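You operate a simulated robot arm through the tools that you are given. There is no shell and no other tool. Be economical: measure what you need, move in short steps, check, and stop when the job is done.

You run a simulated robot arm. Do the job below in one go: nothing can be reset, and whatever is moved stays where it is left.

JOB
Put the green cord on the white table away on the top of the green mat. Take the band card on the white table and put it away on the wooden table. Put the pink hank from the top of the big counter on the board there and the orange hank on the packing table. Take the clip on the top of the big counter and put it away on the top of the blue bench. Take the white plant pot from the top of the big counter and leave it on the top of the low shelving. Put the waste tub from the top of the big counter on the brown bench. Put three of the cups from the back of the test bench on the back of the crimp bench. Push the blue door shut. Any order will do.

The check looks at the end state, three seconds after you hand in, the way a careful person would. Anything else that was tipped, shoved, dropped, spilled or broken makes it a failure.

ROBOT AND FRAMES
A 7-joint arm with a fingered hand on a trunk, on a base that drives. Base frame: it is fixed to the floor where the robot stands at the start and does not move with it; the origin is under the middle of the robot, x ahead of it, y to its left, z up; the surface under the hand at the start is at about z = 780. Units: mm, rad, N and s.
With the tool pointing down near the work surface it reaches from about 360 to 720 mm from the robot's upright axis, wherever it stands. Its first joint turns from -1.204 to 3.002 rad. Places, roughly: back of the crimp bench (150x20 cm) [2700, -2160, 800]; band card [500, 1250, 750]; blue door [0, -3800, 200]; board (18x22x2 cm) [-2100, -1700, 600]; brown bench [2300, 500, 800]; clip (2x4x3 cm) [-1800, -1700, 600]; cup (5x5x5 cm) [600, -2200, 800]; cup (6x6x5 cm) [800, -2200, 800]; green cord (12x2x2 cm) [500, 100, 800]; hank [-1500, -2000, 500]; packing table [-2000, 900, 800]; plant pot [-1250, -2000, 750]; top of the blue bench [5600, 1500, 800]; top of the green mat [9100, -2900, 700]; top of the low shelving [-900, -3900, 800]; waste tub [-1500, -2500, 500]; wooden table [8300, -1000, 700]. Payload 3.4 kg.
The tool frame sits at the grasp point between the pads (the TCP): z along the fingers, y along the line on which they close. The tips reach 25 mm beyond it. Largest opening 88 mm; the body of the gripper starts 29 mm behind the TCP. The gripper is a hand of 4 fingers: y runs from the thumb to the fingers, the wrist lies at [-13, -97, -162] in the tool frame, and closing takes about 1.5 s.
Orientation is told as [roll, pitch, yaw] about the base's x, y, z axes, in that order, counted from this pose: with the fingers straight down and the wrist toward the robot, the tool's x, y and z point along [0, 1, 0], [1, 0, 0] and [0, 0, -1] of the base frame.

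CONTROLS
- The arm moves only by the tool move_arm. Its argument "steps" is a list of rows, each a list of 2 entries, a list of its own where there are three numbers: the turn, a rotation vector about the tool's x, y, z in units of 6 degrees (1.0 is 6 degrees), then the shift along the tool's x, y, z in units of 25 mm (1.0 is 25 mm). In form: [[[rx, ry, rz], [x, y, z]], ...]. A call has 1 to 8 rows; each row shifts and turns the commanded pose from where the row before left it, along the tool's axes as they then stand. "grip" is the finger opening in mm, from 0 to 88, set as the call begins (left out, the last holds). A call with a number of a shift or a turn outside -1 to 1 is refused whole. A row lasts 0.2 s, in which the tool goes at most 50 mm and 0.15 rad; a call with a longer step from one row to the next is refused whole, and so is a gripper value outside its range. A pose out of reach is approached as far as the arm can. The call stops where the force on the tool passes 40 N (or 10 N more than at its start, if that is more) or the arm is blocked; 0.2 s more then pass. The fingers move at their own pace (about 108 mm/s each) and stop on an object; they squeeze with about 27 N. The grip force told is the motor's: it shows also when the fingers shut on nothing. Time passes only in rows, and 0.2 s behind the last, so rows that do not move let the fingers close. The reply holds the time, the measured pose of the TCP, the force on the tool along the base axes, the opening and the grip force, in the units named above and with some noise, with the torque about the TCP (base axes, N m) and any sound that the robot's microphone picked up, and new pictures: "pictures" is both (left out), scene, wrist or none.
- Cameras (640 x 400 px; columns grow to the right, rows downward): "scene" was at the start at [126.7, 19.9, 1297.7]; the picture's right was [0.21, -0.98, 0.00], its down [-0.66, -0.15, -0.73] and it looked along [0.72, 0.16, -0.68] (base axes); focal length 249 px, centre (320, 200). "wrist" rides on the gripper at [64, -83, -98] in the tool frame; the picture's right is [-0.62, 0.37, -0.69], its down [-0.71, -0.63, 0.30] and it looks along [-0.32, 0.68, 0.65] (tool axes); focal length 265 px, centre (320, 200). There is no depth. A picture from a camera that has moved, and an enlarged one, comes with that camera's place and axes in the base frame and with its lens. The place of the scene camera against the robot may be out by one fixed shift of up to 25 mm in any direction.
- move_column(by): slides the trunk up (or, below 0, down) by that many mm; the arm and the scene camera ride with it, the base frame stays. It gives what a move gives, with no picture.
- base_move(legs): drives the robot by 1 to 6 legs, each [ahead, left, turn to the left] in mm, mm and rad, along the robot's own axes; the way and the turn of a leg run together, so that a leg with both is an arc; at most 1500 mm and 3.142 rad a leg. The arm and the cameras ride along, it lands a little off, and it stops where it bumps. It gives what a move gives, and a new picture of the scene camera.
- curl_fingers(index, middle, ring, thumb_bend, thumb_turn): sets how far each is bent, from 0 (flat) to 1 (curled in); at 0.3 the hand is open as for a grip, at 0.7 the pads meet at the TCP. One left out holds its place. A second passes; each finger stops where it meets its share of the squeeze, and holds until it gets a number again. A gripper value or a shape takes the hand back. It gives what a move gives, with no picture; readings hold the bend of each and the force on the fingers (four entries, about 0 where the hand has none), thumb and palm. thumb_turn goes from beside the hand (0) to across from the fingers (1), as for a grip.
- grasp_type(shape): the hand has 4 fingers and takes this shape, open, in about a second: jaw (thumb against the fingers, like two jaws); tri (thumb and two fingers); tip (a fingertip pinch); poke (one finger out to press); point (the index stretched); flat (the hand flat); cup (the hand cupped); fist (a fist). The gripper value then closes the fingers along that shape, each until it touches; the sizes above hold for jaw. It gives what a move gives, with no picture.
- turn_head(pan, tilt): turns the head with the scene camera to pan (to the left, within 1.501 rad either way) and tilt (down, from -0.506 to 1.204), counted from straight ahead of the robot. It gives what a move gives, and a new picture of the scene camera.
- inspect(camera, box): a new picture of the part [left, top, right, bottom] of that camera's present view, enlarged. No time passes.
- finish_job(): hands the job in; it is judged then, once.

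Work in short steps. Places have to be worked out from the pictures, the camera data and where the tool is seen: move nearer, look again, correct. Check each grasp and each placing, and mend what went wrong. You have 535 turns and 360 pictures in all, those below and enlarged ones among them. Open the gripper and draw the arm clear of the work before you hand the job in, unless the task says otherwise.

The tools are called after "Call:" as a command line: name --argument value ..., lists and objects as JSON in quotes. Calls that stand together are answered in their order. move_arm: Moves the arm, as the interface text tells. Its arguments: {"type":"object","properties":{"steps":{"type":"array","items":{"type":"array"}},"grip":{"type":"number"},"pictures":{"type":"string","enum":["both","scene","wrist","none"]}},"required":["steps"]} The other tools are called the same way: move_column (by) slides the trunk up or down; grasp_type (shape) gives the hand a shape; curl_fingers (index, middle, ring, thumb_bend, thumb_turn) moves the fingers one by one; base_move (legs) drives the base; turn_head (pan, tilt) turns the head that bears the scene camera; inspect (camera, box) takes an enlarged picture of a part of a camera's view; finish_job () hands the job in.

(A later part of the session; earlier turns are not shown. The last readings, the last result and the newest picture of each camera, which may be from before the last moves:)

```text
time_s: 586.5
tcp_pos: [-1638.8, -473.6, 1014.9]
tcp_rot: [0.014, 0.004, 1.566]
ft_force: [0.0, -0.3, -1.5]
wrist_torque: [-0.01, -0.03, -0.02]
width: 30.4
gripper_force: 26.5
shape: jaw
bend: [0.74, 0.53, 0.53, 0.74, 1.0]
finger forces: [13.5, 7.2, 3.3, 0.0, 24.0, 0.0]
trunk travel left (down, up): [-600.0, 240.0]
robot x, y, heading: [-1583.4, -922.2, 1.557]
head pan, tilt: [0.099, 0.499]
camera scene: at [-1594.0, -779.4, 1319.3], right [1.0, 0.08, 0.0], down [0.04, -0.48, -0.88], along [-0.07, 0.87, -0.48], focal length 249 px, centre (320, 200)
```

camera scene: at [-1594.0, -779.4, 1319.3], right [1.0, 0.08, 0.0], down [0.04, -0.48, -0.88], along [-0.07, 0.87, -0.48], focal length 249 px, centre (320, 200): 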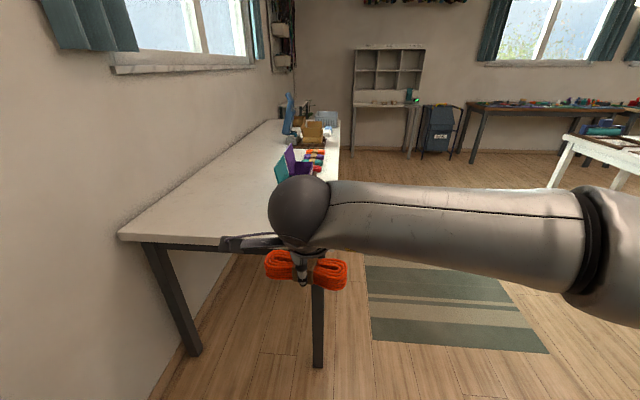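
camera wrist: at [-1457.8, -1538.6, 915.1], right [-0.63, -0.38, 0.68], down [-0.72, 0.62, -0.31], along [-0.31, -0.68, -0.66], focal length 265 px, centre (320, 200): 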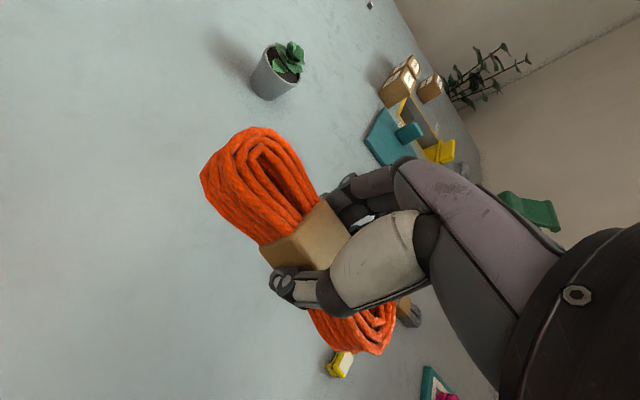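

South end of the packing table is free. Drive up to it.

Call:
base_move --legs '[[340, 210, 0.013]]'

Call:
move_arm --steps '[[[0, 0, 0], [0, 1, 0.2]], [[0, 0, 0], [0, 1, 0.5]], [[0, 0, 0], [0, 1, 1]], [[0, 0, 0], [0, 1, 1]], [[0, 0, 0], [0, 0, 1]], [[0, 0, 0], [0, 0, 1]], [[0, 0, 0], [0, 0, 0]]]'

```text
time_s: 589.0
tcp_pos: [-1859.0, -134.5, 1014.6]
tcp_rot: [0.017, 0.006, 1.592]
ft_force: [0.1, -0.7, -0.7]
wrist_torque: [0.01, 0.01, -0.02]
width: 30.6
gripper_force: 27.1
shape: jaw
bend: [0.74, 0.53, 0.53, 0.74, 1.0]
finger forces: [13.5, 7.2, 3.3, 0.0, 24.0, 0.0]
trunk travel left (down, up): [-600.0, 240.0]
robot x, y, heading: [-1787.6, -582.0, 1.58]
head pan, tilt: [0.099, 0.499]
camera scene: at [-1805.2, -438.2, 1319.3], right [0.99, 0.11, 0.0], down [0.05, -0.48, -0.88], along [-0.1, 0.87, -0.48], focal length 249 px, centre (320, 200)
```

scene: 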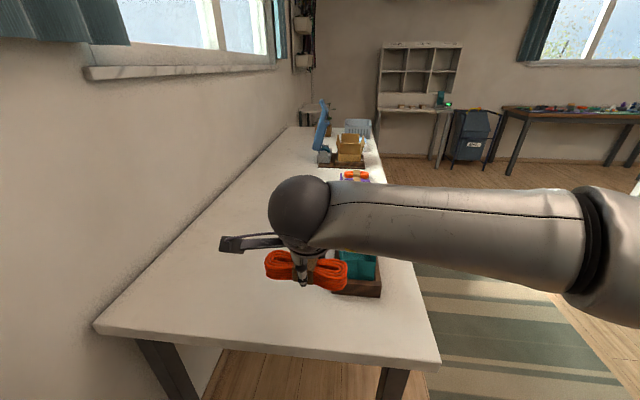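

```text
time_s: 590.6
tcp_pos: [-1861.3, -35.8, 899.1]
tcp_rot: [0.016, 0.006, 1.594]
ft_force: [0.1, -0.4, -1.9]
wrist_torque: [-0.02, 0.0, 0.01]
width: 30.3
gripper_force: 26.8
shape: jaw
bend: [0.74, 0.53, 0.53, 0.74, 1.0]
finger forces: [13.6, 7.0, 3.3, 0.0, 24.0, 0.0]
trunk travel left (down, up): [-600.0, 240.0]
robot x, y, heading: [-1793.4, -580.6, 1.582]
head pan, tilt: [0.099, 0.499]
camera scene: at [-1804.8, -439.0, 1319.4], right [0.99, 0.11, 0.0], down [0.05, -0.48, -0.88], along [-0.1, 0.87, -0.48], focal length 249 px, centre (320, 200)
camera wrist: at [-1920.9, -118.5, 997.6], right [0.62, 0.39, 0.68], down [0.72, -0.62, -0.31], along [0.3, 0.69, -0.66], focal length 265 px, centre (320, 200)
```

scene: 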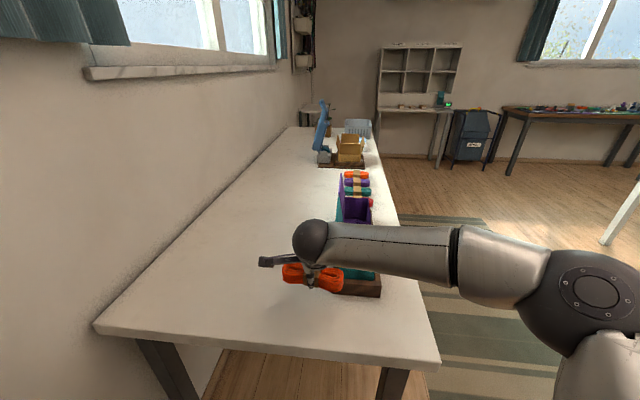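
wrist: 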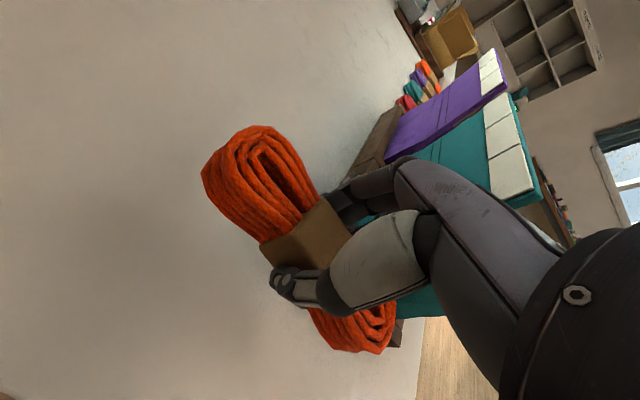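

The rack's tray is near; I shift 120 mm left and slightly back before lowering.

Call:
move_arm --steps '[[[0, 0, 0], [1, -0.2, 0]], [[0, 0, 0], [1, -0.2, 0]], [[0, 0, 0], [1, -0.2, 0]], [[0, 0, 0], [1, 0, 0]], [[0, 0, 0], [0.9, 0, 0]], [[0, 0, 0], [0, 0, 0.8]], [[0, 0, 0], [0, 0, 0.8]], [[0, 0, 0], [0, 0, 0]]]'

```text
time_s: 592.4
tcp_pos: [-1984.6, -52.9, 859.7]
tcp_rot: [0.015, 0.005, 1.593]
ft_force: [0.5, -0.4, -1.8]
wrist_torque: [0.02, 0.0, 0.0]
width: 29.9
gripper_force: 27.0
shape: jaw
bend: [0.74, 0.53, 0.53, 0.74, 1.0]
finger forces: [13.6, 7.1, 3.3, 0.0, 24.0, 0.0]
trunk travel left (down, up): [-600.0, 240.0]
robot x, y, heading: [-1790.8, -578.7, 1.584]
head pan, tilt: [0.099, 0.499]
camera scene: at [-1804.9, -438.7, 1319.4], right [0.99, 0.11, 0.0], down [0.05, -0.48, -0.88], along [-0.1, 0.87, -0.48], focal length 249 px, centre (320, 200)
camera wrist: at [-2043.9, -136.3, 958.1], right [0.62, 0.39, 0.68], down [0.72, -0.62, -0.31], along [0.3, 0.69, -0.66], focal length 265 px, centre (320, 200)
```

scene: 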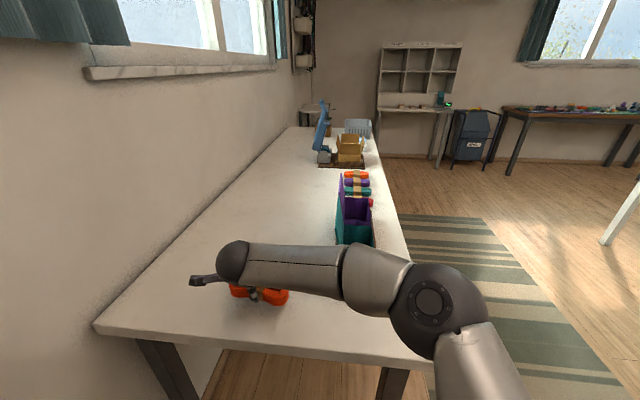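
wrist: 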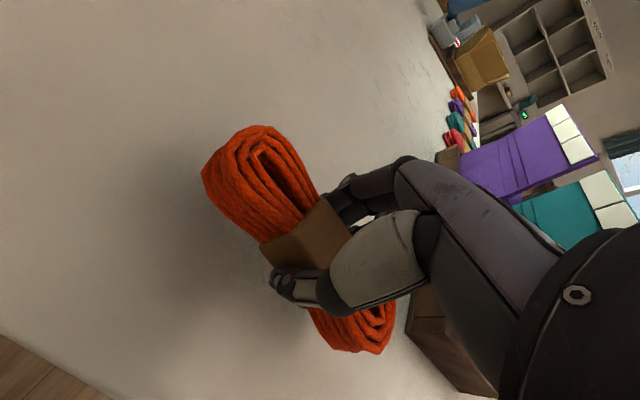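

Call:
move_arm --steps '[[[0, 0, 0], [0, 0, 0.5]], [[0, 0, 0], [0, 0, 0.4]], [[0, 0, 0], [0, 0, 0.15]], [[0, 0, 0], [0, 0, 0]]]' --pictures "none"

```text
time_s: 593.4
tcp_pos: [-1984.5, -52.6, 832.2]
tcp_rot: [0.015, 0.005, 1.595]
ft_force: [-0.1, 0.4, -1.6]
wrist_torque: [0.02, 0.03, 0.02]
width: 30.2
gripper_force: 27.2
shape: jaw
bend: [0.74, 0.53, 0.53, 0.74, 1.0]
finger forces: [13.6, 7.0, 3.2, 0.1, 24.0, 0.1]
trunk travel left (down, up): [-600.0, 240.0]
robot x, y, heading: [-1785.0, -583.9, 1.582]
head pan, tilt: [0.099, 0.499]
```

Call:
move_arm --steps '[[[0, 0, 0], [0, 0, 0.15]], [[0, 0, 0], [0, 0, 0.12]], [[0, 0, 0], [0, 0, 0]]]' --pictures "none"

```text
time_s: 594.2
tcp_pos: [-1984.5, -52.7, 826.3]
tcp_rot: [0.018, 0.002, 1.593]
ft_force: [-0.7, 1.1, 8.8]
wrist_torque: [0.01, -0.03, 0.04]
width: 30.5
gripper_force: 26.9
shape: jaw
bend: [0.74, 0.53, 0.53, 0.74, 1.0]
finger forces: [14.5, 7.9, 3.7, 0.0, 25.2, 0.0]
trunk travel left (down, up): [-600.0, 240.0]
robot x, y, heading: [-1792.0, -583.2, 1.582]
head pan, tilt: [0.099, 0.499]
```

Contact. Release and rise.

Call:
move_arm --steps '[[[0, 0, 0], [0, 0, 0]], [[0, 0, 0], [0, 0, 0]], [[0, 0, 0], [0, 0, 0]], [[0, 0, 0], [0, 0, 0]], [[0, 0, 0], [0, 0, -0.5]], [[0, 0, 0], [0, 0, -1]], [[0, 0, 0], [0, 0, -1]], [[0, 0, 0], [0, 0, -1]]]' --pictures "both" --grip 75

```text
time_s: 596.0
tcp_pos: [-1982.8, -52.1, 915.8]
tcp_rot: [0.016, 0.006, 1.592]
ft_force: [-0.4, -0.8, 0.4]
wrist_torque: [0.0, 0.02, -0.02]
width: 74.7
gripper_force: 0.2
shape: jaw
bend: [0.28, 0.33, 0.31, 0.43, 0.99]
finger forces: [0.0, 0.0, 0.0, 0.0, 0.0, 0.1]
trunk travel left (down, up): [-600.0, 240.0]
robot x, y, heading: [-1789.5, -582.3, 1.583]
head pan, tilt: [0.099, 0.499]
camera scene: at [-1804.8, -439.1, 1319.4], right [0.99, 0.11, 0.0], down [0.05, -0.48, -0.88], along [-0.1, 0.87, -0.48], focal length 249 px, centre (320, 200)
camera wrist: at [-2042.8, -134.9, 1014.2], right [0.62, 0.39, 0.68], down [0.72, -0.62, -0.31], along [0.3, 0.69, -0.66], focal length 265 px, centre (320, 200)
```

scene: 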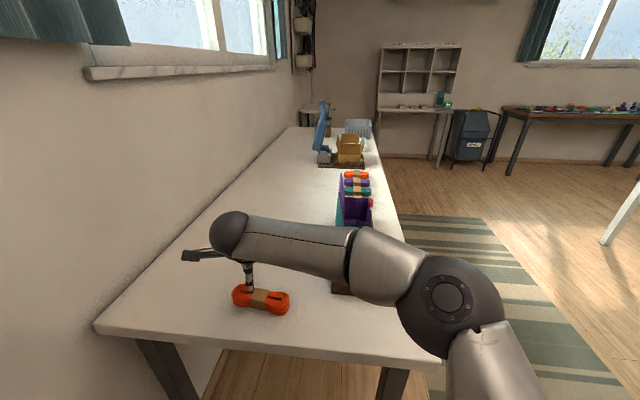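
wrist: 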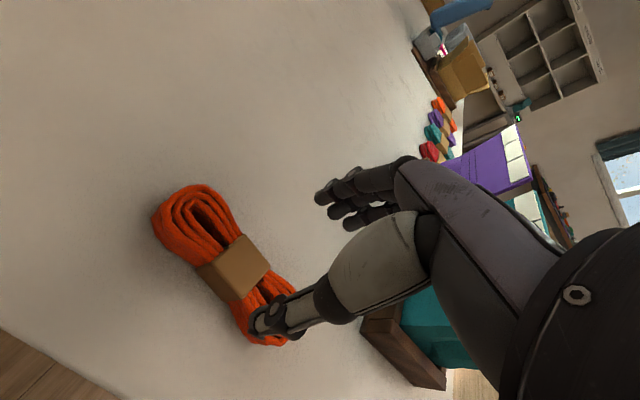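

Orange hank placed on the packing table. Retract and turn back to the counter for the clip.

Call:
move_arm --steps '[[[0, 0, 0], [0, -1, -1]], [[0, 0, 0], [0, -1, -1]], [[0, 0, 0], [0, -1, -1]], [[0, 0, 0], [-1, -1, -1]], [[0, 0, 0], [-1, 0, 0]], [[0, 0, 0], [-1, 0, 0]], [[0, 0, 0], [-1, 0, 0]]]' --pictures "none"

Call:
base_move --legs '[[-330, -100, 0], [0, 0, -1.571], [0, 0, -1.571]]'

Call:
move_column --by -200

```text
time_s: 597.6
tcp_pos: [-1878.2, -147.7, 1014.2]
tcp_rot: [0.017, 0.005, 1.592]
ft_force: [0.0, -0.1, 0.9]
wrist_torque: [0.02, 0.02, 0.0]
width: 75.0
gripper_force: 0.1
shape: jaw
bend: [0.28, 0.33, 0.31, 0.43, 0.99]
finger forces: [0.0, 0.1, 0.0, 0.1, 0.2, 0.0]
trunk travel left (down, up): [-600.0, 240.0]
robot x, y, heading: [-1789.4, -579.6, 1.579]
head pan, tilt: [0.099, 0.499]
```

```text
time_s: 607.6
tcp_pos: [-1617.9, -1336.8, 1011.9]
tcp_rot: [0.015, 0.006, -1.598]
ft_force: [-0.1, 0.5, -0.3]
wrist_torque: [0.0, -0.02, 0.01]
width: 75.1
gripper_force: 0.0
shape: jaw
bend: [0.28, 0.33, 0.31, 0.43, 0.99]
finger forces: [0.1, 0.0, 0.0, 0.0, 0.1, 0.0]
trunk travel left (down, up): [-600.0, 240.0]
robot x, y, heading: [-1681.8, -900.0, -1.604]
head pan, tilt: [0.099, 0.499]
camera scene: at [-1686.4, -1040.1, 1319.4], right [-1.0, -0.06, 0.0], down [-0.03, 0.48, -0.88], along [0.05, -0.88, -0.48], focal length 249 px, centre (320, 200)
```

scene: 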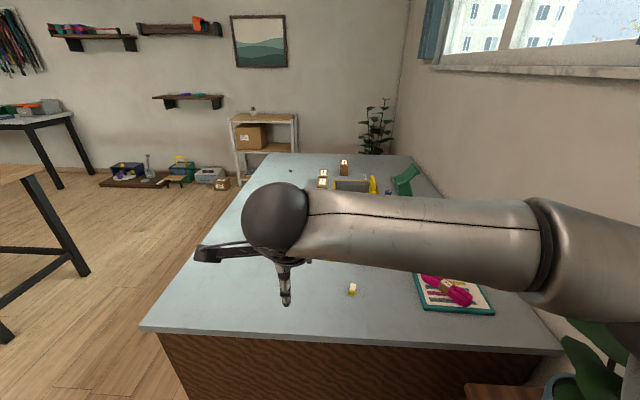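

```text
time_s: 609.7
tcp_pos: [-1618.1, -1337.3, 813.1]
tcp_rot: [0.015, 0.006, -1.597]
ft_force: [-0.1, 0.1, 0.3]
wrist_torque: [0.02, 0.02, 0.0]
width: 74.7
gripper_force: 0.1
shape: jaw
bend: [0.28, 0.33, 0.31, 0.43, 0.99]
finger forces: [0.1, 0.1, 0.1, 0.1, 0.1, 0.0]
trunk travel left (down, up): [-400.0, 440.0]
robot x, y, heading: [-1688.0, -902.1, -1.612]
head pan, tilt: [0.099, 0.499]
```

Call:
base_move --legs '[[280, 80, 0.04]]'

Call:
move_arm --steps '[[[0, 0, 0], [-1, 0, 0]], [[0, 0, 0], [-1, 0, 0]], [[0, 0, 0], [-1, 0, 0]], [[0, 0, 0], [-1, 0.2, 0.4]], [[0, 0, 0], [-1, 0.2, 0.8]], [[0, 0, 0], [-1, 0.2, 0.8]], [[0, 0, 0], [0, 0, 0]]]' --grip 60

```text
time_s: 611.7
tcp_pos: [-1526.3, -1612.6, 812.0]
tcp_rot: [0.018, 0.006, -1.564]
ft_force: [-0.8, 0.1, 0.2]
wrist_torque: [0.01, -0.01, 0.0]
width: 74.7
gripper_force: 0.1
shape: jaw
bend: [0.28, 0.33, 0.31, 0.43, 0.99]
finger forces: [0.1, 0.0, 0.1, 0.0, 0.0, 0.1]
trunk travel left (down, up): [-400.0, 440.0]
robot x, y, heading: [-1609.8, -1181.4, -1.569]
head pan, tilt: [0.099, 0.499]
camera scene: at [-1605.1, -1317.8, 1119.4], right [-1.0, -0.1, 0.0], down [-0.05, 0.48, -0.88], along [0.09, -0.87, -0.48], focal length 249 px, centre (320, 200)
```

scene: 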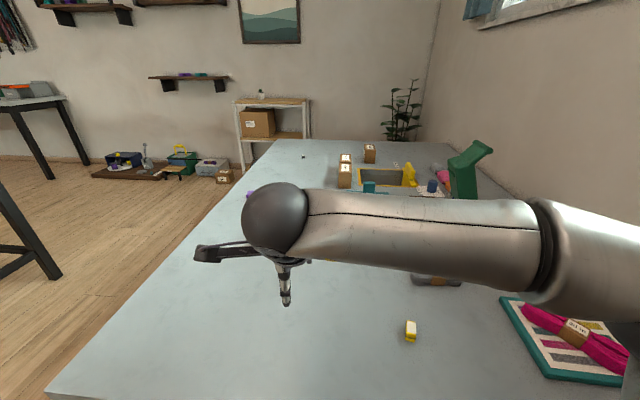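

```text
time_s: 613.3
tcp_pos: [-1675.9, -1628.9, 757.9]
tcp_rot: [0.017, 0.004, -1.561]
ft_force: [-0.7, 0.1, -0.3]
wrist_torque: [0.0, 0.0, 0.0]
width: 60.3
gripper_force: 0.0
shape: jaw
bend: [0.28, 0.37, 0.34, 0.59, 0.99]
finger forces: [0.1, 0.0, 0.0, 0.0, 0.0, 0.1]
trunk travel left (down, up): [-400.0, 440.0]
robot x, y, heading: [-1606.8, -1178.9, -1.574]
head pan, tilt: [0.099, 0.499]
camera scene: at [-1605.2, -1317.5, 1119.4], right [-1.0, -0.1, 0.0], down [-0.05, 0.48, -0.88], along [0.09, -0.87, -0.48], focal length 249 px, centre (320, 200)
camera wrist: at [-1612.3, -1544.1, 855.9], right [-0.63, -0.38, 0.68], down [-0.72, 0.62, -0.31], along [-0.31, -0.68, -0.66], focal length 265 px, centre (320, 200)
```

scene: 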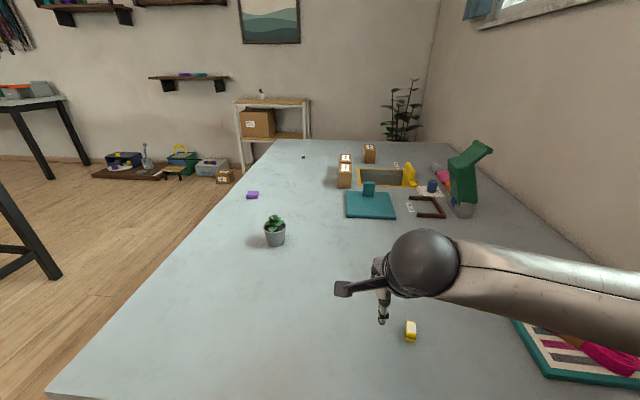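
wrist: 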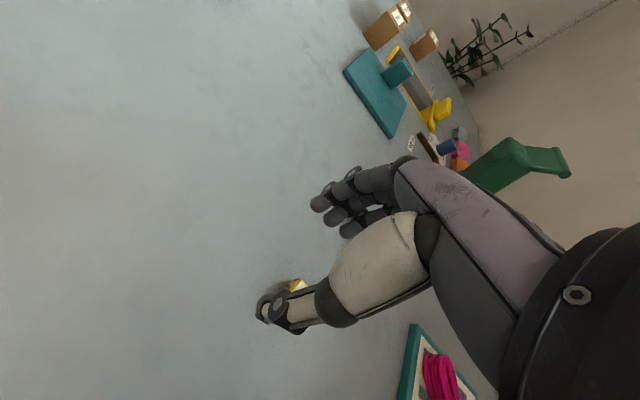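

Call:
move_arm --steps '[[[0, 0, 0], [-0.9, 0.36, 0]], [[0, 0, 0], [-0.9, 0.36, 0]], [[0, 0, 0], [-0.9, 0.36, 0]], [[0, 0, 0], [-0.8, 0.36, 0.5]], [[0, 0, 0], [0, 0, 0]]]' --pictures "wrist"

Call:
inspect --camera "wrist" --box '[140, 190, 300, 310]'

```text
time_s: 614.5
tcp_pos: [-1763.5, -1665.0, 743.6]
tcp_rot: [0.014, 0.004, -1.563]
ft_force: [0.2, -1.3, -0.1]
wrist_torque: [0.01, -0.01, -0.02]
width: 60.5
gripper_force: 0.2
shape: jaw
bend: [0.28, 0.37, 0.34, 0.59, 0.99]
finger forces: [0.0, 0.0, 0.0, 0.0, 0.0, 0.0]
trunk travel left (down, up): [-400.0, 440.0]
robot x, y, heading: [-1606.2, -1175.1, -1.574]
head pan, tilt: [0.099, 0.499]
camera wrist: at [-1700.2, -1581.0, 843.2], right [-0.63, -0.38, 0.68], down [-0.72, 0.62, -0.31], along [-0.31, -0.68, -0.66], focal length 265 px, centre (320, 200)
```

wrist: 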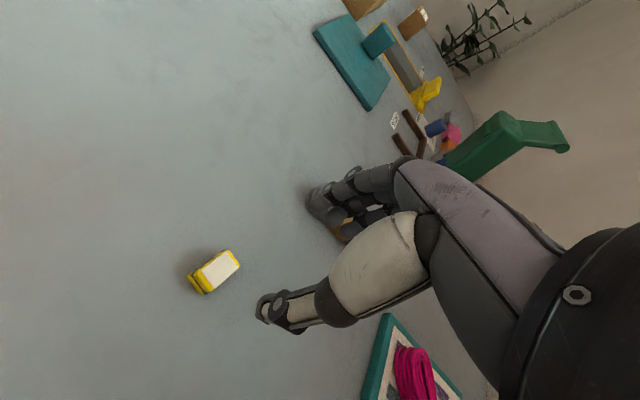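

```text
3.33 times, centred on (220, 250) of wrist
camera zoom: at [-1700.2, -1581.0, 843.2], right [-0.63, -0.38, 0.68], down [-0.72, 0.62, -0.31], along [-0.31, -0.68, -0.66], focal length 885 px, centre (653, 33)
```

zoom: 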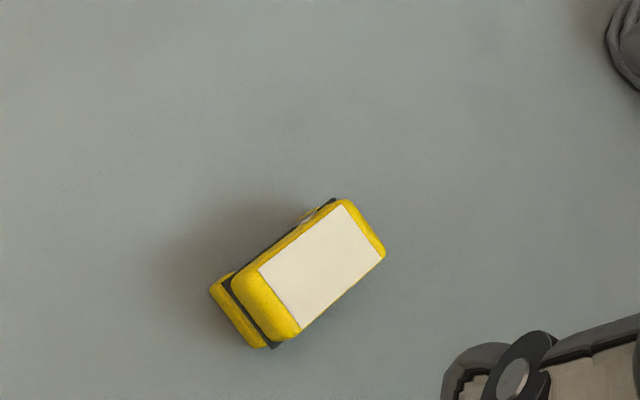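

Clip centre (−1757,−1662), long side near y (13° off). I align, descend and grip it lengthwise.

Call:
move_arm --steps '[[[0, 0, 0.8], [0.26, -0.12, 0.5]], [[0, 0, 0.8], [0, 0, 0.9]], [[0, 0, 0.6], [0, 0, 0.9]], [[0, 0, 0], [0, 0, 0.9]], [[0, 0, 0], [0, 0, 0.8]], [[0, 0, 0], [0, 0, 0]]]' --pictures "wrist" --grip 75

```text
time_s: 615.9
tcp_pos: [-1750.9, -1660.6, 645.8]
tcp_rot: [0.013, 0.01, -1.792]
ft_force: [-0.2, -0.7, 0.8]
wrist_torque: [0.01, 0.0, -0.01]
width: 74.6
gripper_force: 0.1
shape: jaw
bend: [0.27, 0.33, 0.31, 0.43, 0.99]
finger forces: [0.1, 0.1, 0.1, 0.0, 0.0, 0.0]
trunk travel left (down, up): [-400.0, 440.0]
robot x, y, heading: [-1607.9, -1175.2, -1.573]
head pan, tilt: [0.099, 0.499]
camera wrist: at [-1671.1, -1593.1, 745.6], right [-0.7, -0.23, 0.68], down [-0.55, 0.77, -0.31], along [-0.46, -0.59, -0.66], focal length 265 px, centre (320, 200)
```

wrist: 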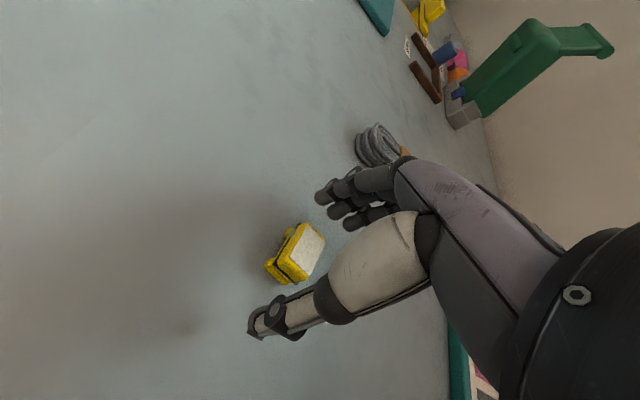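

Call:
move_arm --steps '[[[0, 0, 0], [-0.13, 0.15, 0.4]], [[0, 0, 0], [0, 0, 0.38]], [[0, 0, 0], [0, 0, 0]]]' --pictures "none"

Call:
move_arm --steps '[[[0, 0, 0], [0, 0, 0]], [[0, 0, 0], [0, 0, 0]], [[0, 0, 0], [0, 0, 0]], [[0, 0, 0], [0, 0, 0]], [[0, 0, 0], [0, 0, 0]], [[0, 0, 0], [0, 0, 0]], [[0, 0, 0], [0, 0, 0]]]' --pictures "wrist" --grip 15

```text
time_s: 616.7
tcp_pos: [-1755.9, -1663.8, 626.6]
tcp_rot: [0.017, 0.007, -1.792]
ft_force: [-0.1, 0.4, 0.9]
wrist_torque: [-0.05, 0.04, -0.01]
width: 74.7
gripper_force: 0.0
shape: jaw
bend: [0.27, 0.33, 0.31, 0.43, 0.99]
finger forces: [0.1, 1.2, 0.0, 0.0, 0.0, 0.0]
trunk travel left (down, up): [-400.0, 440.0]
robot x, y, heading: [-1611.9, -1179.7, -1.573]
head pan, tilt: [0.099, 0.499]
```

```text
time_s: 618.3
tcp_pos: [-1756.9, -1663.8, 626.2]
tcp_rot: [0.015, 0.008, -1.793]
ft_force: [0.5, 0.5, 0.4]
wrist_torque: [0.04, 0.01, -0.03]
width: 29.7
gripper_force: 26.7
shape: jaw
bend: [0.74, 0.51, 0.57, 0.75, 1.0]
finger forces: [15.2, 8.0, 0.0, 0.1, 23.1, 0.0]
trunk travel left (down, up): [-400.0, 440.0]
robot x, y, heading: [-1612.5, -1179.5, -1.574]
head pan, tilt: [0.099, 0.499]
camera wrist: at [-1675.5, -1596.3, 725.5], right [-0.7, -0.23, 0.68], down [-0.55, 0.77, -0.31], along [-0.46, -0.59, -0.66], focal length 265 px, centre (320, 200)
```

wrist: 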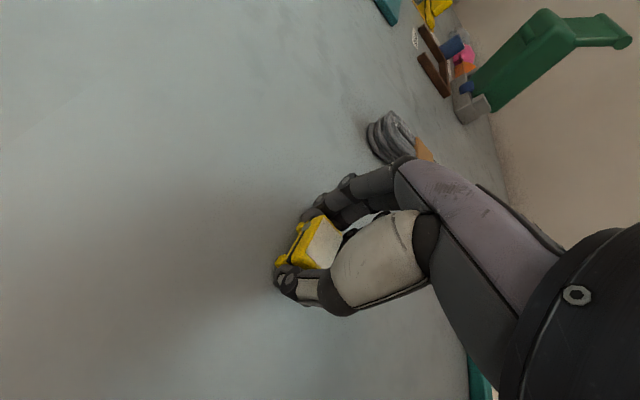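

Gripped. Lift and check.

Call:
move_arm --steps '[[[0, 0, 0], [0, 0, -0.4]], [[0, 0, 0], [0, 0, -0.8]], [[0, 0, -0.8], [0, 0, -1]], [[0, 0, -0.8], [0, 0, -1]], [[0, 0, -0.6], [0, 0, -1]], [[0, 0, 0], [0.8, -0.5, -1]], [[0, 0, 0], [0.8, -0.5, -1]], [[0, 0, 0], [0.8, -0.5, -1]]]' --pictures "wrist"

```text
time_s: 620.1
tcp_pos: [-1699.6, -1625.2, 809.8]
tcp_rot: [0.018, 0.005, -1.562]
ft_force: [0.7, 0.3, 0.1]
wrist_torque: [0.0, -0.01, -0.02]
width: 29.4
gripper_force: 26.7
shape: jaw
bend: [0.74, 0.51, 0.57, 0.75, 1.0]
finger forces: [15.2, 8.1, 0.0, 0.1, 23.2, 0.1]
trunk travel left (down, up): [-400.0, 440.0]
robot x, y, heading: [-1607.0, -1181.3, -1.569]
head pan, tilt: [0.099, 0.499]
camera wrist: at [-1635.7, -1540.7, 908.8], right [-0.63, -0.38, 0.68], down [-0.72, 0.63, -0.31], along [-0.31, -0.68, -0.66], focal length 265 px, centre (320, 200)
```

wrist: 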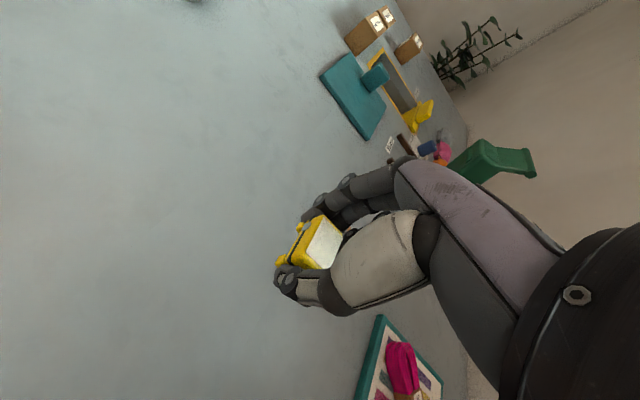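

Clip held. Raise the trunk, back up, turn to +x and head east to the blue bench.

Call:
move_arm --steps '[[[0, 0, 0], [1, 0, -1]], [[0, 0, 0], [1, 0, -0.5]], [[0, 0, 0], [1, 0, 0]], [[0, 0, 0], [1, 0, 0]], [[0, 0, 0], [1, 0, 0]], [[0, 0, 0], [1, 0, 0]]]' --pictures "none"

Call:
move_column --by 200

Call:
base_move --legs '[[-200, 0, 0], [0, 0, 1.571], [1000, 0, 0]]'

Call:
base_move --legs '[[600, -130, 0], [1490, 0, 0], [1490, 0, 0]]'

```text
time_s: 621.5
tcp_pos: [-1550.7, -1625.1, 849.3]
tcp_rot: [0.015, 0.006, -1.562]
ft_force: [0.6, -0.2, -0.5]
wrist_torque: [-0.01, 0.01, 0.01]
width: 29.5
gripper_force: 27.0
shape: jaw
bend: [0.74, 0.51, 0.57, 0.75, 1.0]
finger forces: [15.1, 8.0, 0.1, 0.1, 23.0, 0.1]
trunk travel left (down, up): [-400.0, 440.0]
robot x, y, heading: [-1605.3, -1181.6, -1.571]
head pan, tilt: [0.099, 0.499]
```

```text
time_s: 623.7
tcp_pos: [-1551.0, -1626.0, 1048.8]
tcp_rot: [0.014, 0.004, -1.561]
ft_force: [0.2, 0.1, -1.2]
wrist_torque: [0.01, 0.01, 0.03]
width: 29.4
gripper_force: 27.0
shape: jaw
bend: [0.74, 0.51, 0.57, 0.75, 1.0]
finger forces: [15.2, 8.0, 0.0, 0.0, 23.2, 0.0]
trunk travel left (down, up): [-600.0, 240.0]
robot x, y, heading: [-1610.3, -1180.6, -1.573]
head pan, tilt: [0.099, 0.499]
```

```text
time_s: 633.8
tcp_pos: [-184.7, -906.9, 1048.4]
tcp_rot: [0.017, 0.006, 0.025]
ft_force: [0.4, 0.2, 0.2]
wrist_torque: [0.01, 0.01, 0.0]
width: 29.3
gripper_force: 27.3
shape: jaw
bend: [0.74, 0.51, 0.57, 0.75, 1.0]
finger forces: [15.0, 7.8, 0.0, 0.1, 22.9, 0.0]
trunk travel left (down, up): [-600.0, 240.0]
robot x, y, heading: [-634.3, -973.8, 0.014]
head pan, tilt: [0.099, 0.499]
camera scene: at [-494.7, -958.1, 1319.4], right [0.11, -0.99, 0.0], down [-0.48, -0.05, -0.88], along [0.87, 0.1, -0.48], focal length 249 px, centre (320, 200)
```

scene: 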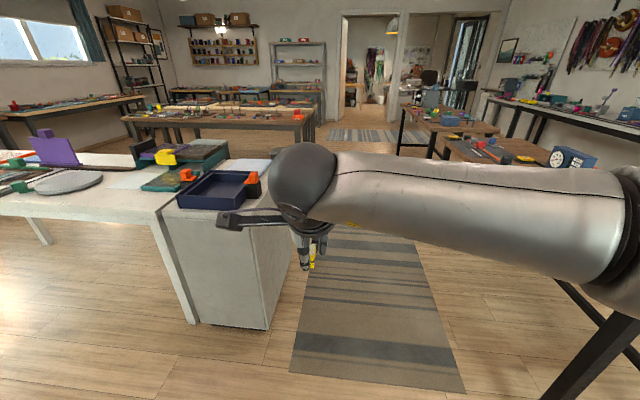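

```text
time_s: 651.3
tcp_pos: [3416.2, -1018.9, 1048.0]
tcp_rot: [0.016, 0.006, 0.005]
ft_force: [-0.3, -0.8, -0.1]
wrist_torque: [-0.03, 0.0, -0.02]
width: 29.1
gripper_force: 27.2
shape: jaw
bend: [0.74, 0.51, 0.57, 0.75, 1.0]
finger forces: [15.0, 7.9, 0.0, 0.0, 22.9, 0.1]
trunk travel left (down, up): [-600.0, 240.0]
robot x, y, heading: [2970.1, -1077.5, -0.01]
head pan, tilt: [0.099, 0.499]
camera scene: at [3105.9, -1065.2, 1319.4], right [0.09, -1.0, 0.0], down [-0.48, -0.04, -0.88], along [0.87, 0.08, -0.48], focal length 249 px, centre (320, 200)
```

scene: 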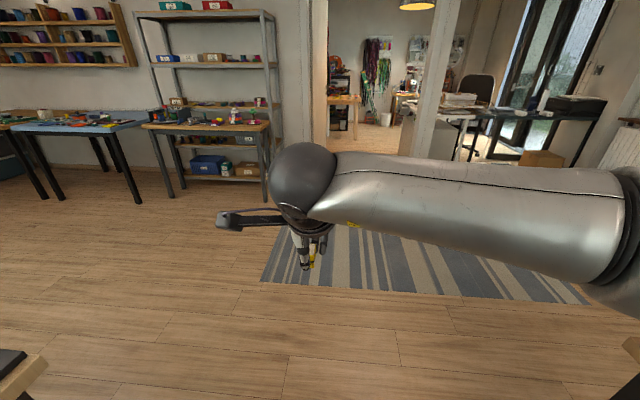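

The light-blue bench is at the back left (front edge x≈5200, y 1000–2000). I drive on, then north.

Call:
base_move --legs '[[1400, 0, 0.01], [0, 1490, 0], [0, 900, 0]]'

Call:
turn_head --pan 0.15 --tilt 0.6

```text
time_s: 669.4
tcp_pos: [4798.9, 1316.3, 1047.6]
tcp_rot: [0.017, 0.006, 0.022]
ft_force: [0.4, 0.5, -0.8]
wrist_torque: [-0.04, -0.01, -0.02]
width: 29.3
gripper_force: 27.0
shape: jaw
bend: [0.74, 0.51, 0.57, 0.75, 1.0]
finger forces: [15.0, 8.0, 0.1, 0.0, 22.8, 0.0]
trunk travel left (down, up): [-600.0, 240.0]
robot x, y, heading: [4354.9, 1252.2, 0.013]
head pan, tilt: [0.099, 0.499]
camera scene: at [4489.8, 1265.0, 1319.4], right [0.11, -0.99, 0.0], down [-0.48, -0.05, -0.88], along [0.87, 0.1, -0.48], focal length 249 px, centre (320, 200)
```

scene: 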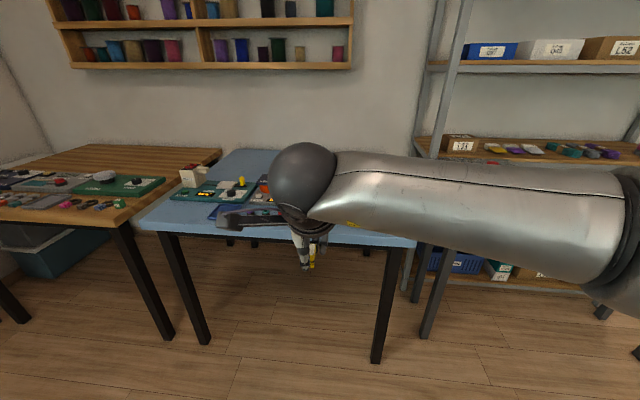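

```text
time_s: 670.0
tcp_pos: [4799.2, 1316.2, 1048.1]
tcp_rot: [0.016, 0.004, 0.021]
ft_force: [1.7, -0.4, 0.9]
wrist_torque: [-0.02, 0.0, 0.01]
width: 28.9
gripper_force: 27.0
shape: jaw
bend: [0.74, 0.51, 0.57, 0.75, 1.0]
finger forces: [15.0, 7.9, 0.0, 0.0, 22.9, 0.0]
trunk travel left (down, up): [-600.0, 240.0]
robot x, y, heading: [4357.2, 1250.7, 0.011]
head pan, tilt: [0.15, 0.6]
camera scene: at [4486.6, 1268.8, 1310.4], right [0.16, -0.99, 0.0], down [-0.56, -0.09, -0.83], along [0.81, 0.13, -0.56], focal length 249 px, centre (320, 200)
```

scene: 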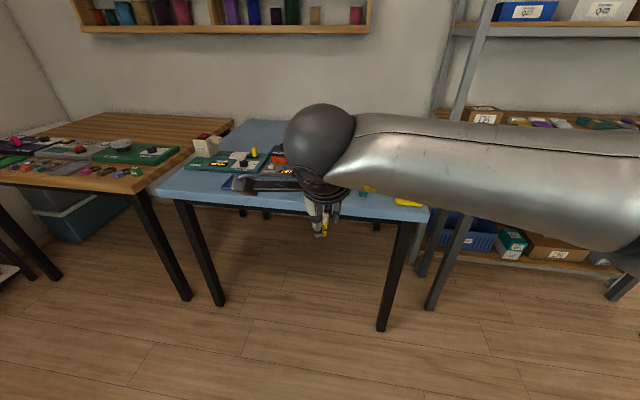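

Call:
base_move --legs '[[250, 0, -0.01]]'

Call:
inspect --camera "wrist" --box '[0, 0, 640, 400]'

Call:
turn_head --pan 0.5 --tilt 0.6

```text
time_s: 671.8
tcp_pos: [5042.2, 1312.9, 1047.3]
tcp_rot: [0.018, 0.005, 0.009]
ft_force: [-0.5, -0.1, 0.5]
wrist_torque: [-0.02, 0.03, -0.01]
width: 29.3
gripper_force: 27.0
shape: jaw
bend: [0.74, 0.51, 0.57, 0.75, 1.0]
finger forces: [15.0, 7.9, 0.0, 0.1, 22.9, 0.0]
trunk travel left (down, up): [-600.0, 240.0]
robot x, y, heading: [4594.6, 1253.7, -0.008]
head pan, tilt: [0.15, 0.6]
camera scene: at [4728.9, 1268.1, 1310.2], right [0.15, -0.99, 0.0], down [-0.56, -0.08, -0.82], along [0.82, 0.12, -0.57], focal length 249 px, centre (320, 200)
```

scene: 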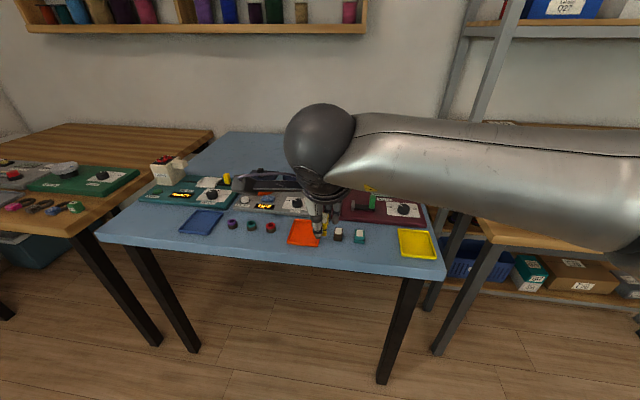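

```text
1.00 times, centred on (320, 200) of wrist (not enlarged: the box is as wide or as high as the picture)
camera zoom: at [4959.9, 1374.7, 1146.7], right [0.38, -0.63, 0.68], down [-0.63, -0.72, -0.31], along [0.68, -0.31, -0.66], focal length 265 px, centre (320, 200)
```

zoom: 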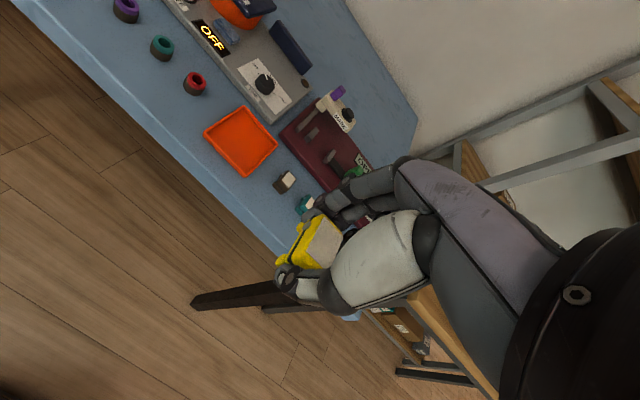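

```text
time_s: 672.6
tcp_pos: [5040.7, 1310.8, 1046.9]
tcp_rot: [0.017, 0.006, 0.009]
ft_force: [-0.3, 0.4, -0.1]
wrist_torque: [0.02, -0.01, -0.02]
width: 29.6
gripper_force: 27.0
shape: jaw
bend: [0.74, 0.51, 0.57, 0.75, 1.0]
finger forces: [14.9, 7.9, 0.1, 0.1, 22.8, 0.1]
trunk travel left (down, up): [-600.0, 240.0]
robot x, y, heading: [4595.8, 1255.2, -0.003]
head pan, tilt: [0.499, 0.6]
camera scene: at [4718.4, 1297.2, 1310.3], right [0.48, -0.88, 0.0], down [-0.5, -0.27, -0.83], along [0.73, 0.39, -0.56], focal length 249 px, centre (320, 200)
```

scene: 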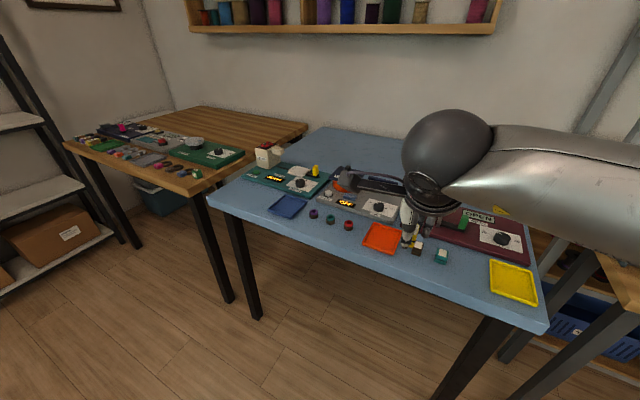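

Free spot: left front of the bench, around (5265,1880). I shift there.

Call:
base_move --legs '[[120, 565, 0]]'

Call:
move_arm --steps '[[[0, 0, 0], [0, 1, 0.5]], [[0, 0, 0], [0, 1, 1]], [[0, 0, 0], [0, 1, 1]], [[0, 0, 0], [0, 0.7, 1]], [[0, 0, 0], [0, 0, 1]], [[0, 0, 0], [0, 0, 1]], [[0, 0, 0], [0, 0, 0]]]'

```text
time_s: 676.1
tcp_pos: [5159.7, 1909.7, 1047.3]
tcp_rot: [0.017, 0.006, 0.015]
ft_force: [-0.7, 1.0, -0.8]
wrist_torque: [0.04, 0.06, -0.01]
width: 29.3
gripper_force: 27.2
shape: jaw
bend: [0.74, 0.51, 0.57, 0.75, 1.0]
finger forces: [15.0, 8.0, 0.1, 0.0, 22.9, 0.0]
trunk travel left (down, up): [-600.0, 240.0]
robot x, y, heading: [4714.4, 1846.9, 0.004]
head pan, tilt: [0.499, 0.6]
camera scene: at [4837.8, 1892.7, 1310.3], right [0.48, -0.88, 0.0], down [-0.49, -0.27, -0.82], along [0.72, 0.4, -0.57], focal length 249 px, centre (320, 200)
```

scene: 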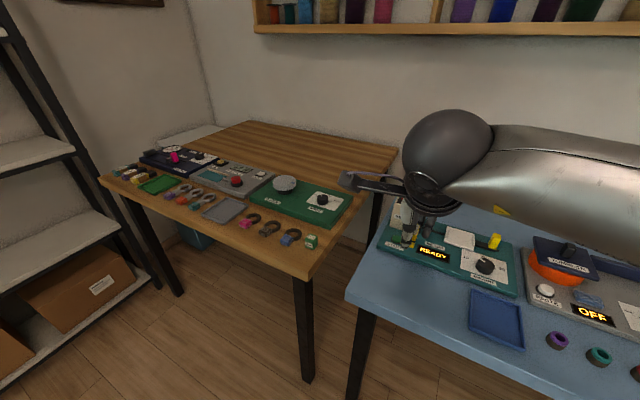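

```text
time_s: 677.7
tcp_pos: [5250.9, 1915.1, 909.2]
tcp_rot: [0.016, 0.005, 0.017]
ft_force: [0.0, -0.1, -0.3]
wrist_torque: [0.01, 0.01, -0.02]
width: 29.4
gripper_force: 27.2
shape: jaw
bend: [0.74, 0.51, 0.57, 0.75, 1.0]
finger forces: [15.0, 8.0, 0.0, 0.0, 22.8, 0.1]
trunk travel left (down, up): [-600.0, 240.0]
robot x, y, heading: [4714.9, 1845.5, 0.002]
head pan, tilt: [0.499, 0.6]
camera scene: at [4837.6, 1892.2, 1310.4], right [0.48, -0.88, 0.0], down [-0.49, -0.27, -0.83], along [0.72, 0.4, -0.56], focal length 249 px, centre (320, 200)
camera wrist: at [5168.3, 1977.3, 1009.2], right [0.38, -0.63, 0.68], down [-0.62, -0.72, -0.31], along [0.69, -0.3, -0.66], focal length 265 px, centre (320, 200)
```

scene: 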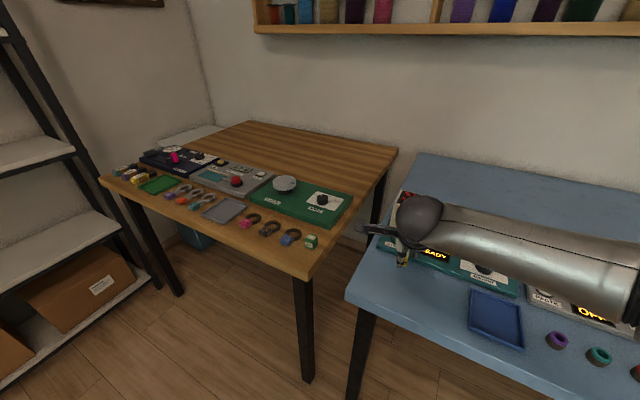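
wrist: 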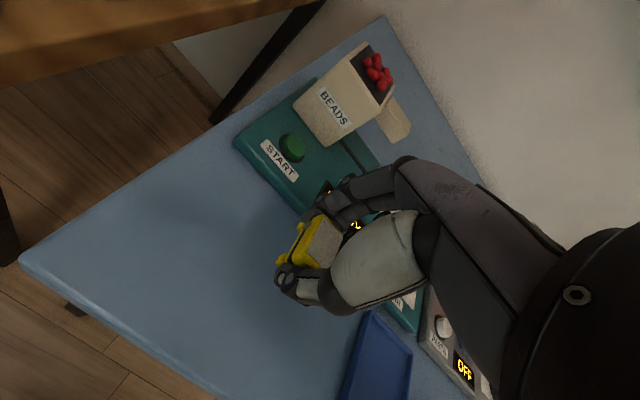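

A machine's front edge is at x≈5335; I pull back 18 mm and lower.

Call:
move_arm --steps '[[[0, 0, 0], [-0.3, -0.7, 0.6]], [[0, 0, 0], [0, 0, 0.8]], [[0, 0, 0], [0, 0, 0.8]], [[0, 0, 0], [0, 0, 0.6]], [[0, 0, 0], [0, 0, 0]]]' --pictures "wrist"

```text
time_s: 678.9
tcp_pos: [5235.6, 1907.0, 839.7]
tcp_rot: [0.017, 0.006, 0.015]
ft_force: [0.7, 0.0, 0.5]
wrist_torque: [-0.01, 0.01, 0.02]
width: 29.5
gripper_force: 27.4
shape: jaw
bend: [0.74, 0.51, 0.57, 0.75, 1.0]
finger forces: [14.9, 8.0, 0.0, 0.0, 22.9, 0.0]
trunk travel left (down, up): [-600.0, 240.0]
robot x, y, heading: [4712.5, 1847.2, 0.005]
head pan, tilt: [0.499, 0.6]
camera wrist: at [5152.6, 1969.2, 938.8], right [0.38, -0.63, 0.68], down [-0.62, -0.72, -0.31], along [0.69, -0.3, -0.66], focal length 265 px, centre (320, 200)
```

wrist: 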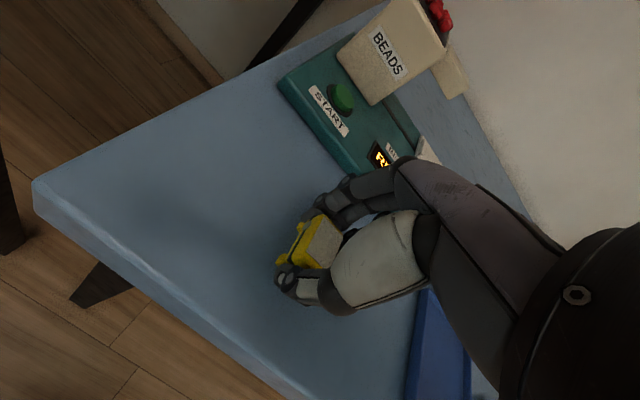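

Call:
move_arm --steps '[[[0, 0, 0], [0, 0, 0.2]], [[0, 0, 0], [0, 0, 0.15]], [[0, 0, 0], [0, 0, 0]]]' --pictures "none"

```text
time_s: 679.7
tcp_pos: [5235.3, 1907.2, 831.9]
tcp_rot: [0.015, 0.005, 0.015]
ft_force: [0.3, 0.1, -0.2]
wrist_torque: [0.01, 0.01, -0.05]
width: 29.1
gripper_force: 27.0
shape: jaw
bend: [0.74, 0.51, 0.57, 0.75, 1.0]
finger forces: [14.9, 7.9, 0.0, 0.1, 22.9, 0.0]
trunk travel left (down, up): [-600.0, 240.0]
robot x, y, heading: [4715.2, 1846.6, 0.005]
head pan, tilt: [0.499, 0.6]
```

Call:
move_arm --steps '[[[0, 0, 0], [0, 0, 0.12]], [[0, 0, 0], [0, 0, 0.1]], [[0, 0, 0], [0, 0, 0]]]' --pictures "none"

```text
time_s: 680.5
tcp_pos: [5233.6, 1905.4, 826.4]
tcp_rot: [0.015, 0.004, 0.015]
ft_force: [-0.3, -0.8, -0.4]
wrist_torque: [0.0, 0.02, -0.01]
width: 29.2
gripper_force: 27.0
shape: jaw
bend: [0.74, 0.51, 0.57, 0.75, 1.0]
finger forces: [15.0, 7.9, 0.0, 0.0, 23.0, 0.0]
trunk travel left (down, up): [-600.0, 240.0]
robot x, y, heading: [4714.3, 1846.8, -0.0]
head pan, tilt: [0.499, 0.6]
```

Call:
move_arm --steps '[[[0, 0, 0], [0, 0, 0.1]], [[0, 0, 0], [0, 0, 0.1]], [[0, 0, 0], [0, 0, 0]]]' --pictures "none"

```text
time_s: 681.3
tcp_pos: [5233.6, 1905.8, 824.9]
tcp_rot: [0.02, -0.004, 0.012]
ft_force: [2.1, -2.1, 28.9]
wrist_torque: [0.05, -0.07, -0.02]
width: 29.8
gripper_force: 27.0
shape: jaw
bend: [0.74, 0.51, 0.57, 0.75, 1.0]
finger forces: [25.6, 14.0, 0.0, 0.1, 37.7, 0.0]
trunk travel left (down, up): [-600.0, 240.0]
robot x, y, heading: [4715.6, 1848.2, 0.003]
head pan, tilt: [0.499, 0.6]
```

Contact. Ease up slightly and release.

Call:
move_arm --steps '[[[0, 0, 0], [0, 0, -0.12]], [[0, 0, 0], [0, 0, 0]], [[0, 0, 0], [0, 0, 0]]]' --pictures "none"

Call:
move_arm --steps '[[[0, 0, 0], [0, 0, 0]], [[0, 0, 0], [0, 0, 0]], [[0, 0, 0], [0, 0, 0]], [[0, 0, 0], [0, 0, -0.3]], [[0, 0, 0], [0, 0, -0.8]], [[0, 0, 0], [0, 0, -1]], [[0, 0, 0], [0, 0, -1]]]' --pictures "both" --grip 70

```text
time_s: 682.1
tcp_pos: [5232.8, 1906.2, 826.0]
tcp_rot: [0.018, 0.0, 0.015]
ft_force: [5.7, -0.9, 25.6]
wrist_torque: [0.14, -0.64, -0.01]
width: 30.5
gripper_force: 26.9
shape: jaw
bend: [0.74, 0.5, 0.57, 0.75, 1.0]
finger forces: [32.2, 14.8, 0.0, 0.0, 24.4, 0.0]
trunk travel left (down, up): [-600.0, 240.0]
robot x, y, heading: [4712.3, 1844.7, 0.006]
head pan, tilt: [0.499, 0.6]
```

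```text
time_s: 683.7
tcp_pos: [5232.7, 1904.6, 901.0]
tcp_rot: [0.015, 0.006, 0.017]
ft_force: [-1.1, 0.8, 0.1]
wrist_torque: [-0.01, 0.01, -0.01]
width: 70.0
gripper_force: 0.1
shape: jaw
bend: [0.27, 0.34, 0.32, 0.5, 0.99]
finger forces: [0.0, 0.0, 0.1, 0.0, 0.1, 0.0]
trunk travel left (down, up): [-600.0, 240.0]
robot x, y, heading: [4714.0, 1848.5, 0.006]
head pan, tilt: [0.499, 0.6]
camera scene: at [4837.4, 1892.1, 1310.3], right [0.48, -0.88, 0.0], down [-0.49, -0.27, -0.83], along [0.72, 0.4, -0.56], focal length 249 px, centre (320, 200)
camera wrist: at [5151.1, 1967.4, 999.8], right [0.38, -0.63, 0.68], down [-0.62, -0.72, -0.31], along [0.68, -0.3, -0.66], focal length 265 px, centre (320, 200)
```

scene: 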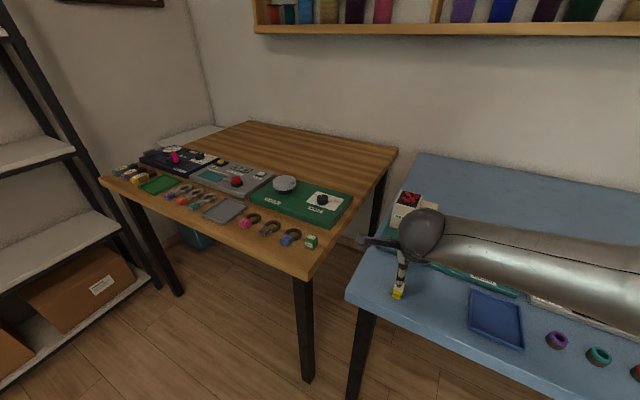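
wrist: 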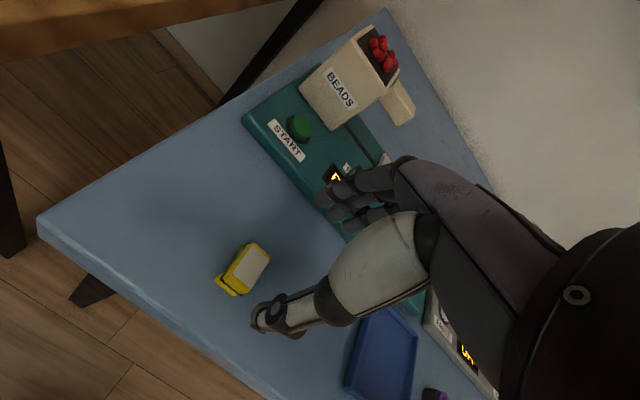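

Clip placed upright. Retract and drive back west to the white table for the band card.

Call:
move_arm --steps '[[[0, 0, 0], [0, -0.5, -1]], [[0, 0, 0], [0, -1, -1]], [[0, 0, 0], [0, -1, -1]], [[0, 0, 0], [0, -1, -1]], [[0, 0, 0], [0, -1, -1]], [[0, 0, 0], [0, 0, -1]]]' --pictures "scene"

Call:
base_move --legs '[[-320, 0, -0.004], [0, -1490, 0], [0, -1470, 0]]'

```text
time_s: 685.1
tcp_pos: [5123.7, 1900.7, 1053.3]
tcp_rot: [0.016, 0.004, 0.018]
ft_force: [0.1, -0.1, 0.7]
wrist_torque: [0.02, 0.0, -0.02]
width: 69.8
gripper_force: 0.1
shape: jaw
bend: [0.27, 0.34, 0.32, 0.5, 0.99]
finger forces: [0.0, 0.0, 0.0, 0.0, 0.0, 0.0]
trunk travel left (down, up): [-600.0, 240.0]
robot x, y, heading: [4711.0, 1848.6, 0.008]
head pan, tilt: [0.499, 0.6]
camera scene: at [4838.0, 1892.4, 1310.3], right [0.48, -0.88, 0.0], down [-0.49, -0.27, -0.82], along [0.72, 0.4, -0.57], focal length 249 px, centre (320, 200)
```

scene: 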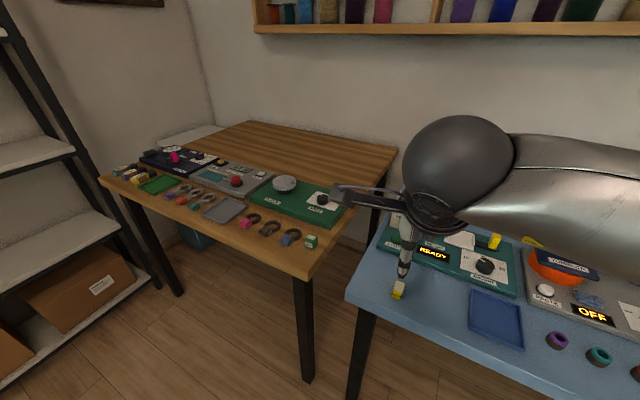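

```text
time_s: 701.1
tcp_pos: [4808.9, -1076.2, 1053.3]
tcp_rot: [0.015, 0.004, 0.027]
ft_force: [0.1, 0.0, 0.3]
wrist_torque: [0.04, -0.03, 0.01]
width: 69.9
gripper_force: 0.0
shape: jaw
bend: [0.27, 0.34, 0.32, 0.5, 0.99]
finger forces: [0.0, 0.0, 0.0, 0.0, 0.1, 0.1]
trunk travel left (down, up): [-600.0, 240.0]
robot x, y, heading: [4401.1, -1134.8, 0.008]
head pan, tilt: [0.499, 0.6]
camera scene: at [4523.5, -1088.0, 1310.3], right [0.49, -0.87, 0.0], down [-0.49, -0.28, -0.83], along [0.72, 0.41, -0.56], focal length 249 px, centre (320, 200)
```

scene: 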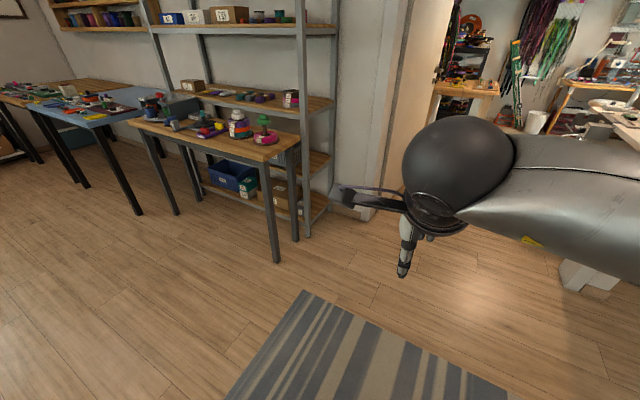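

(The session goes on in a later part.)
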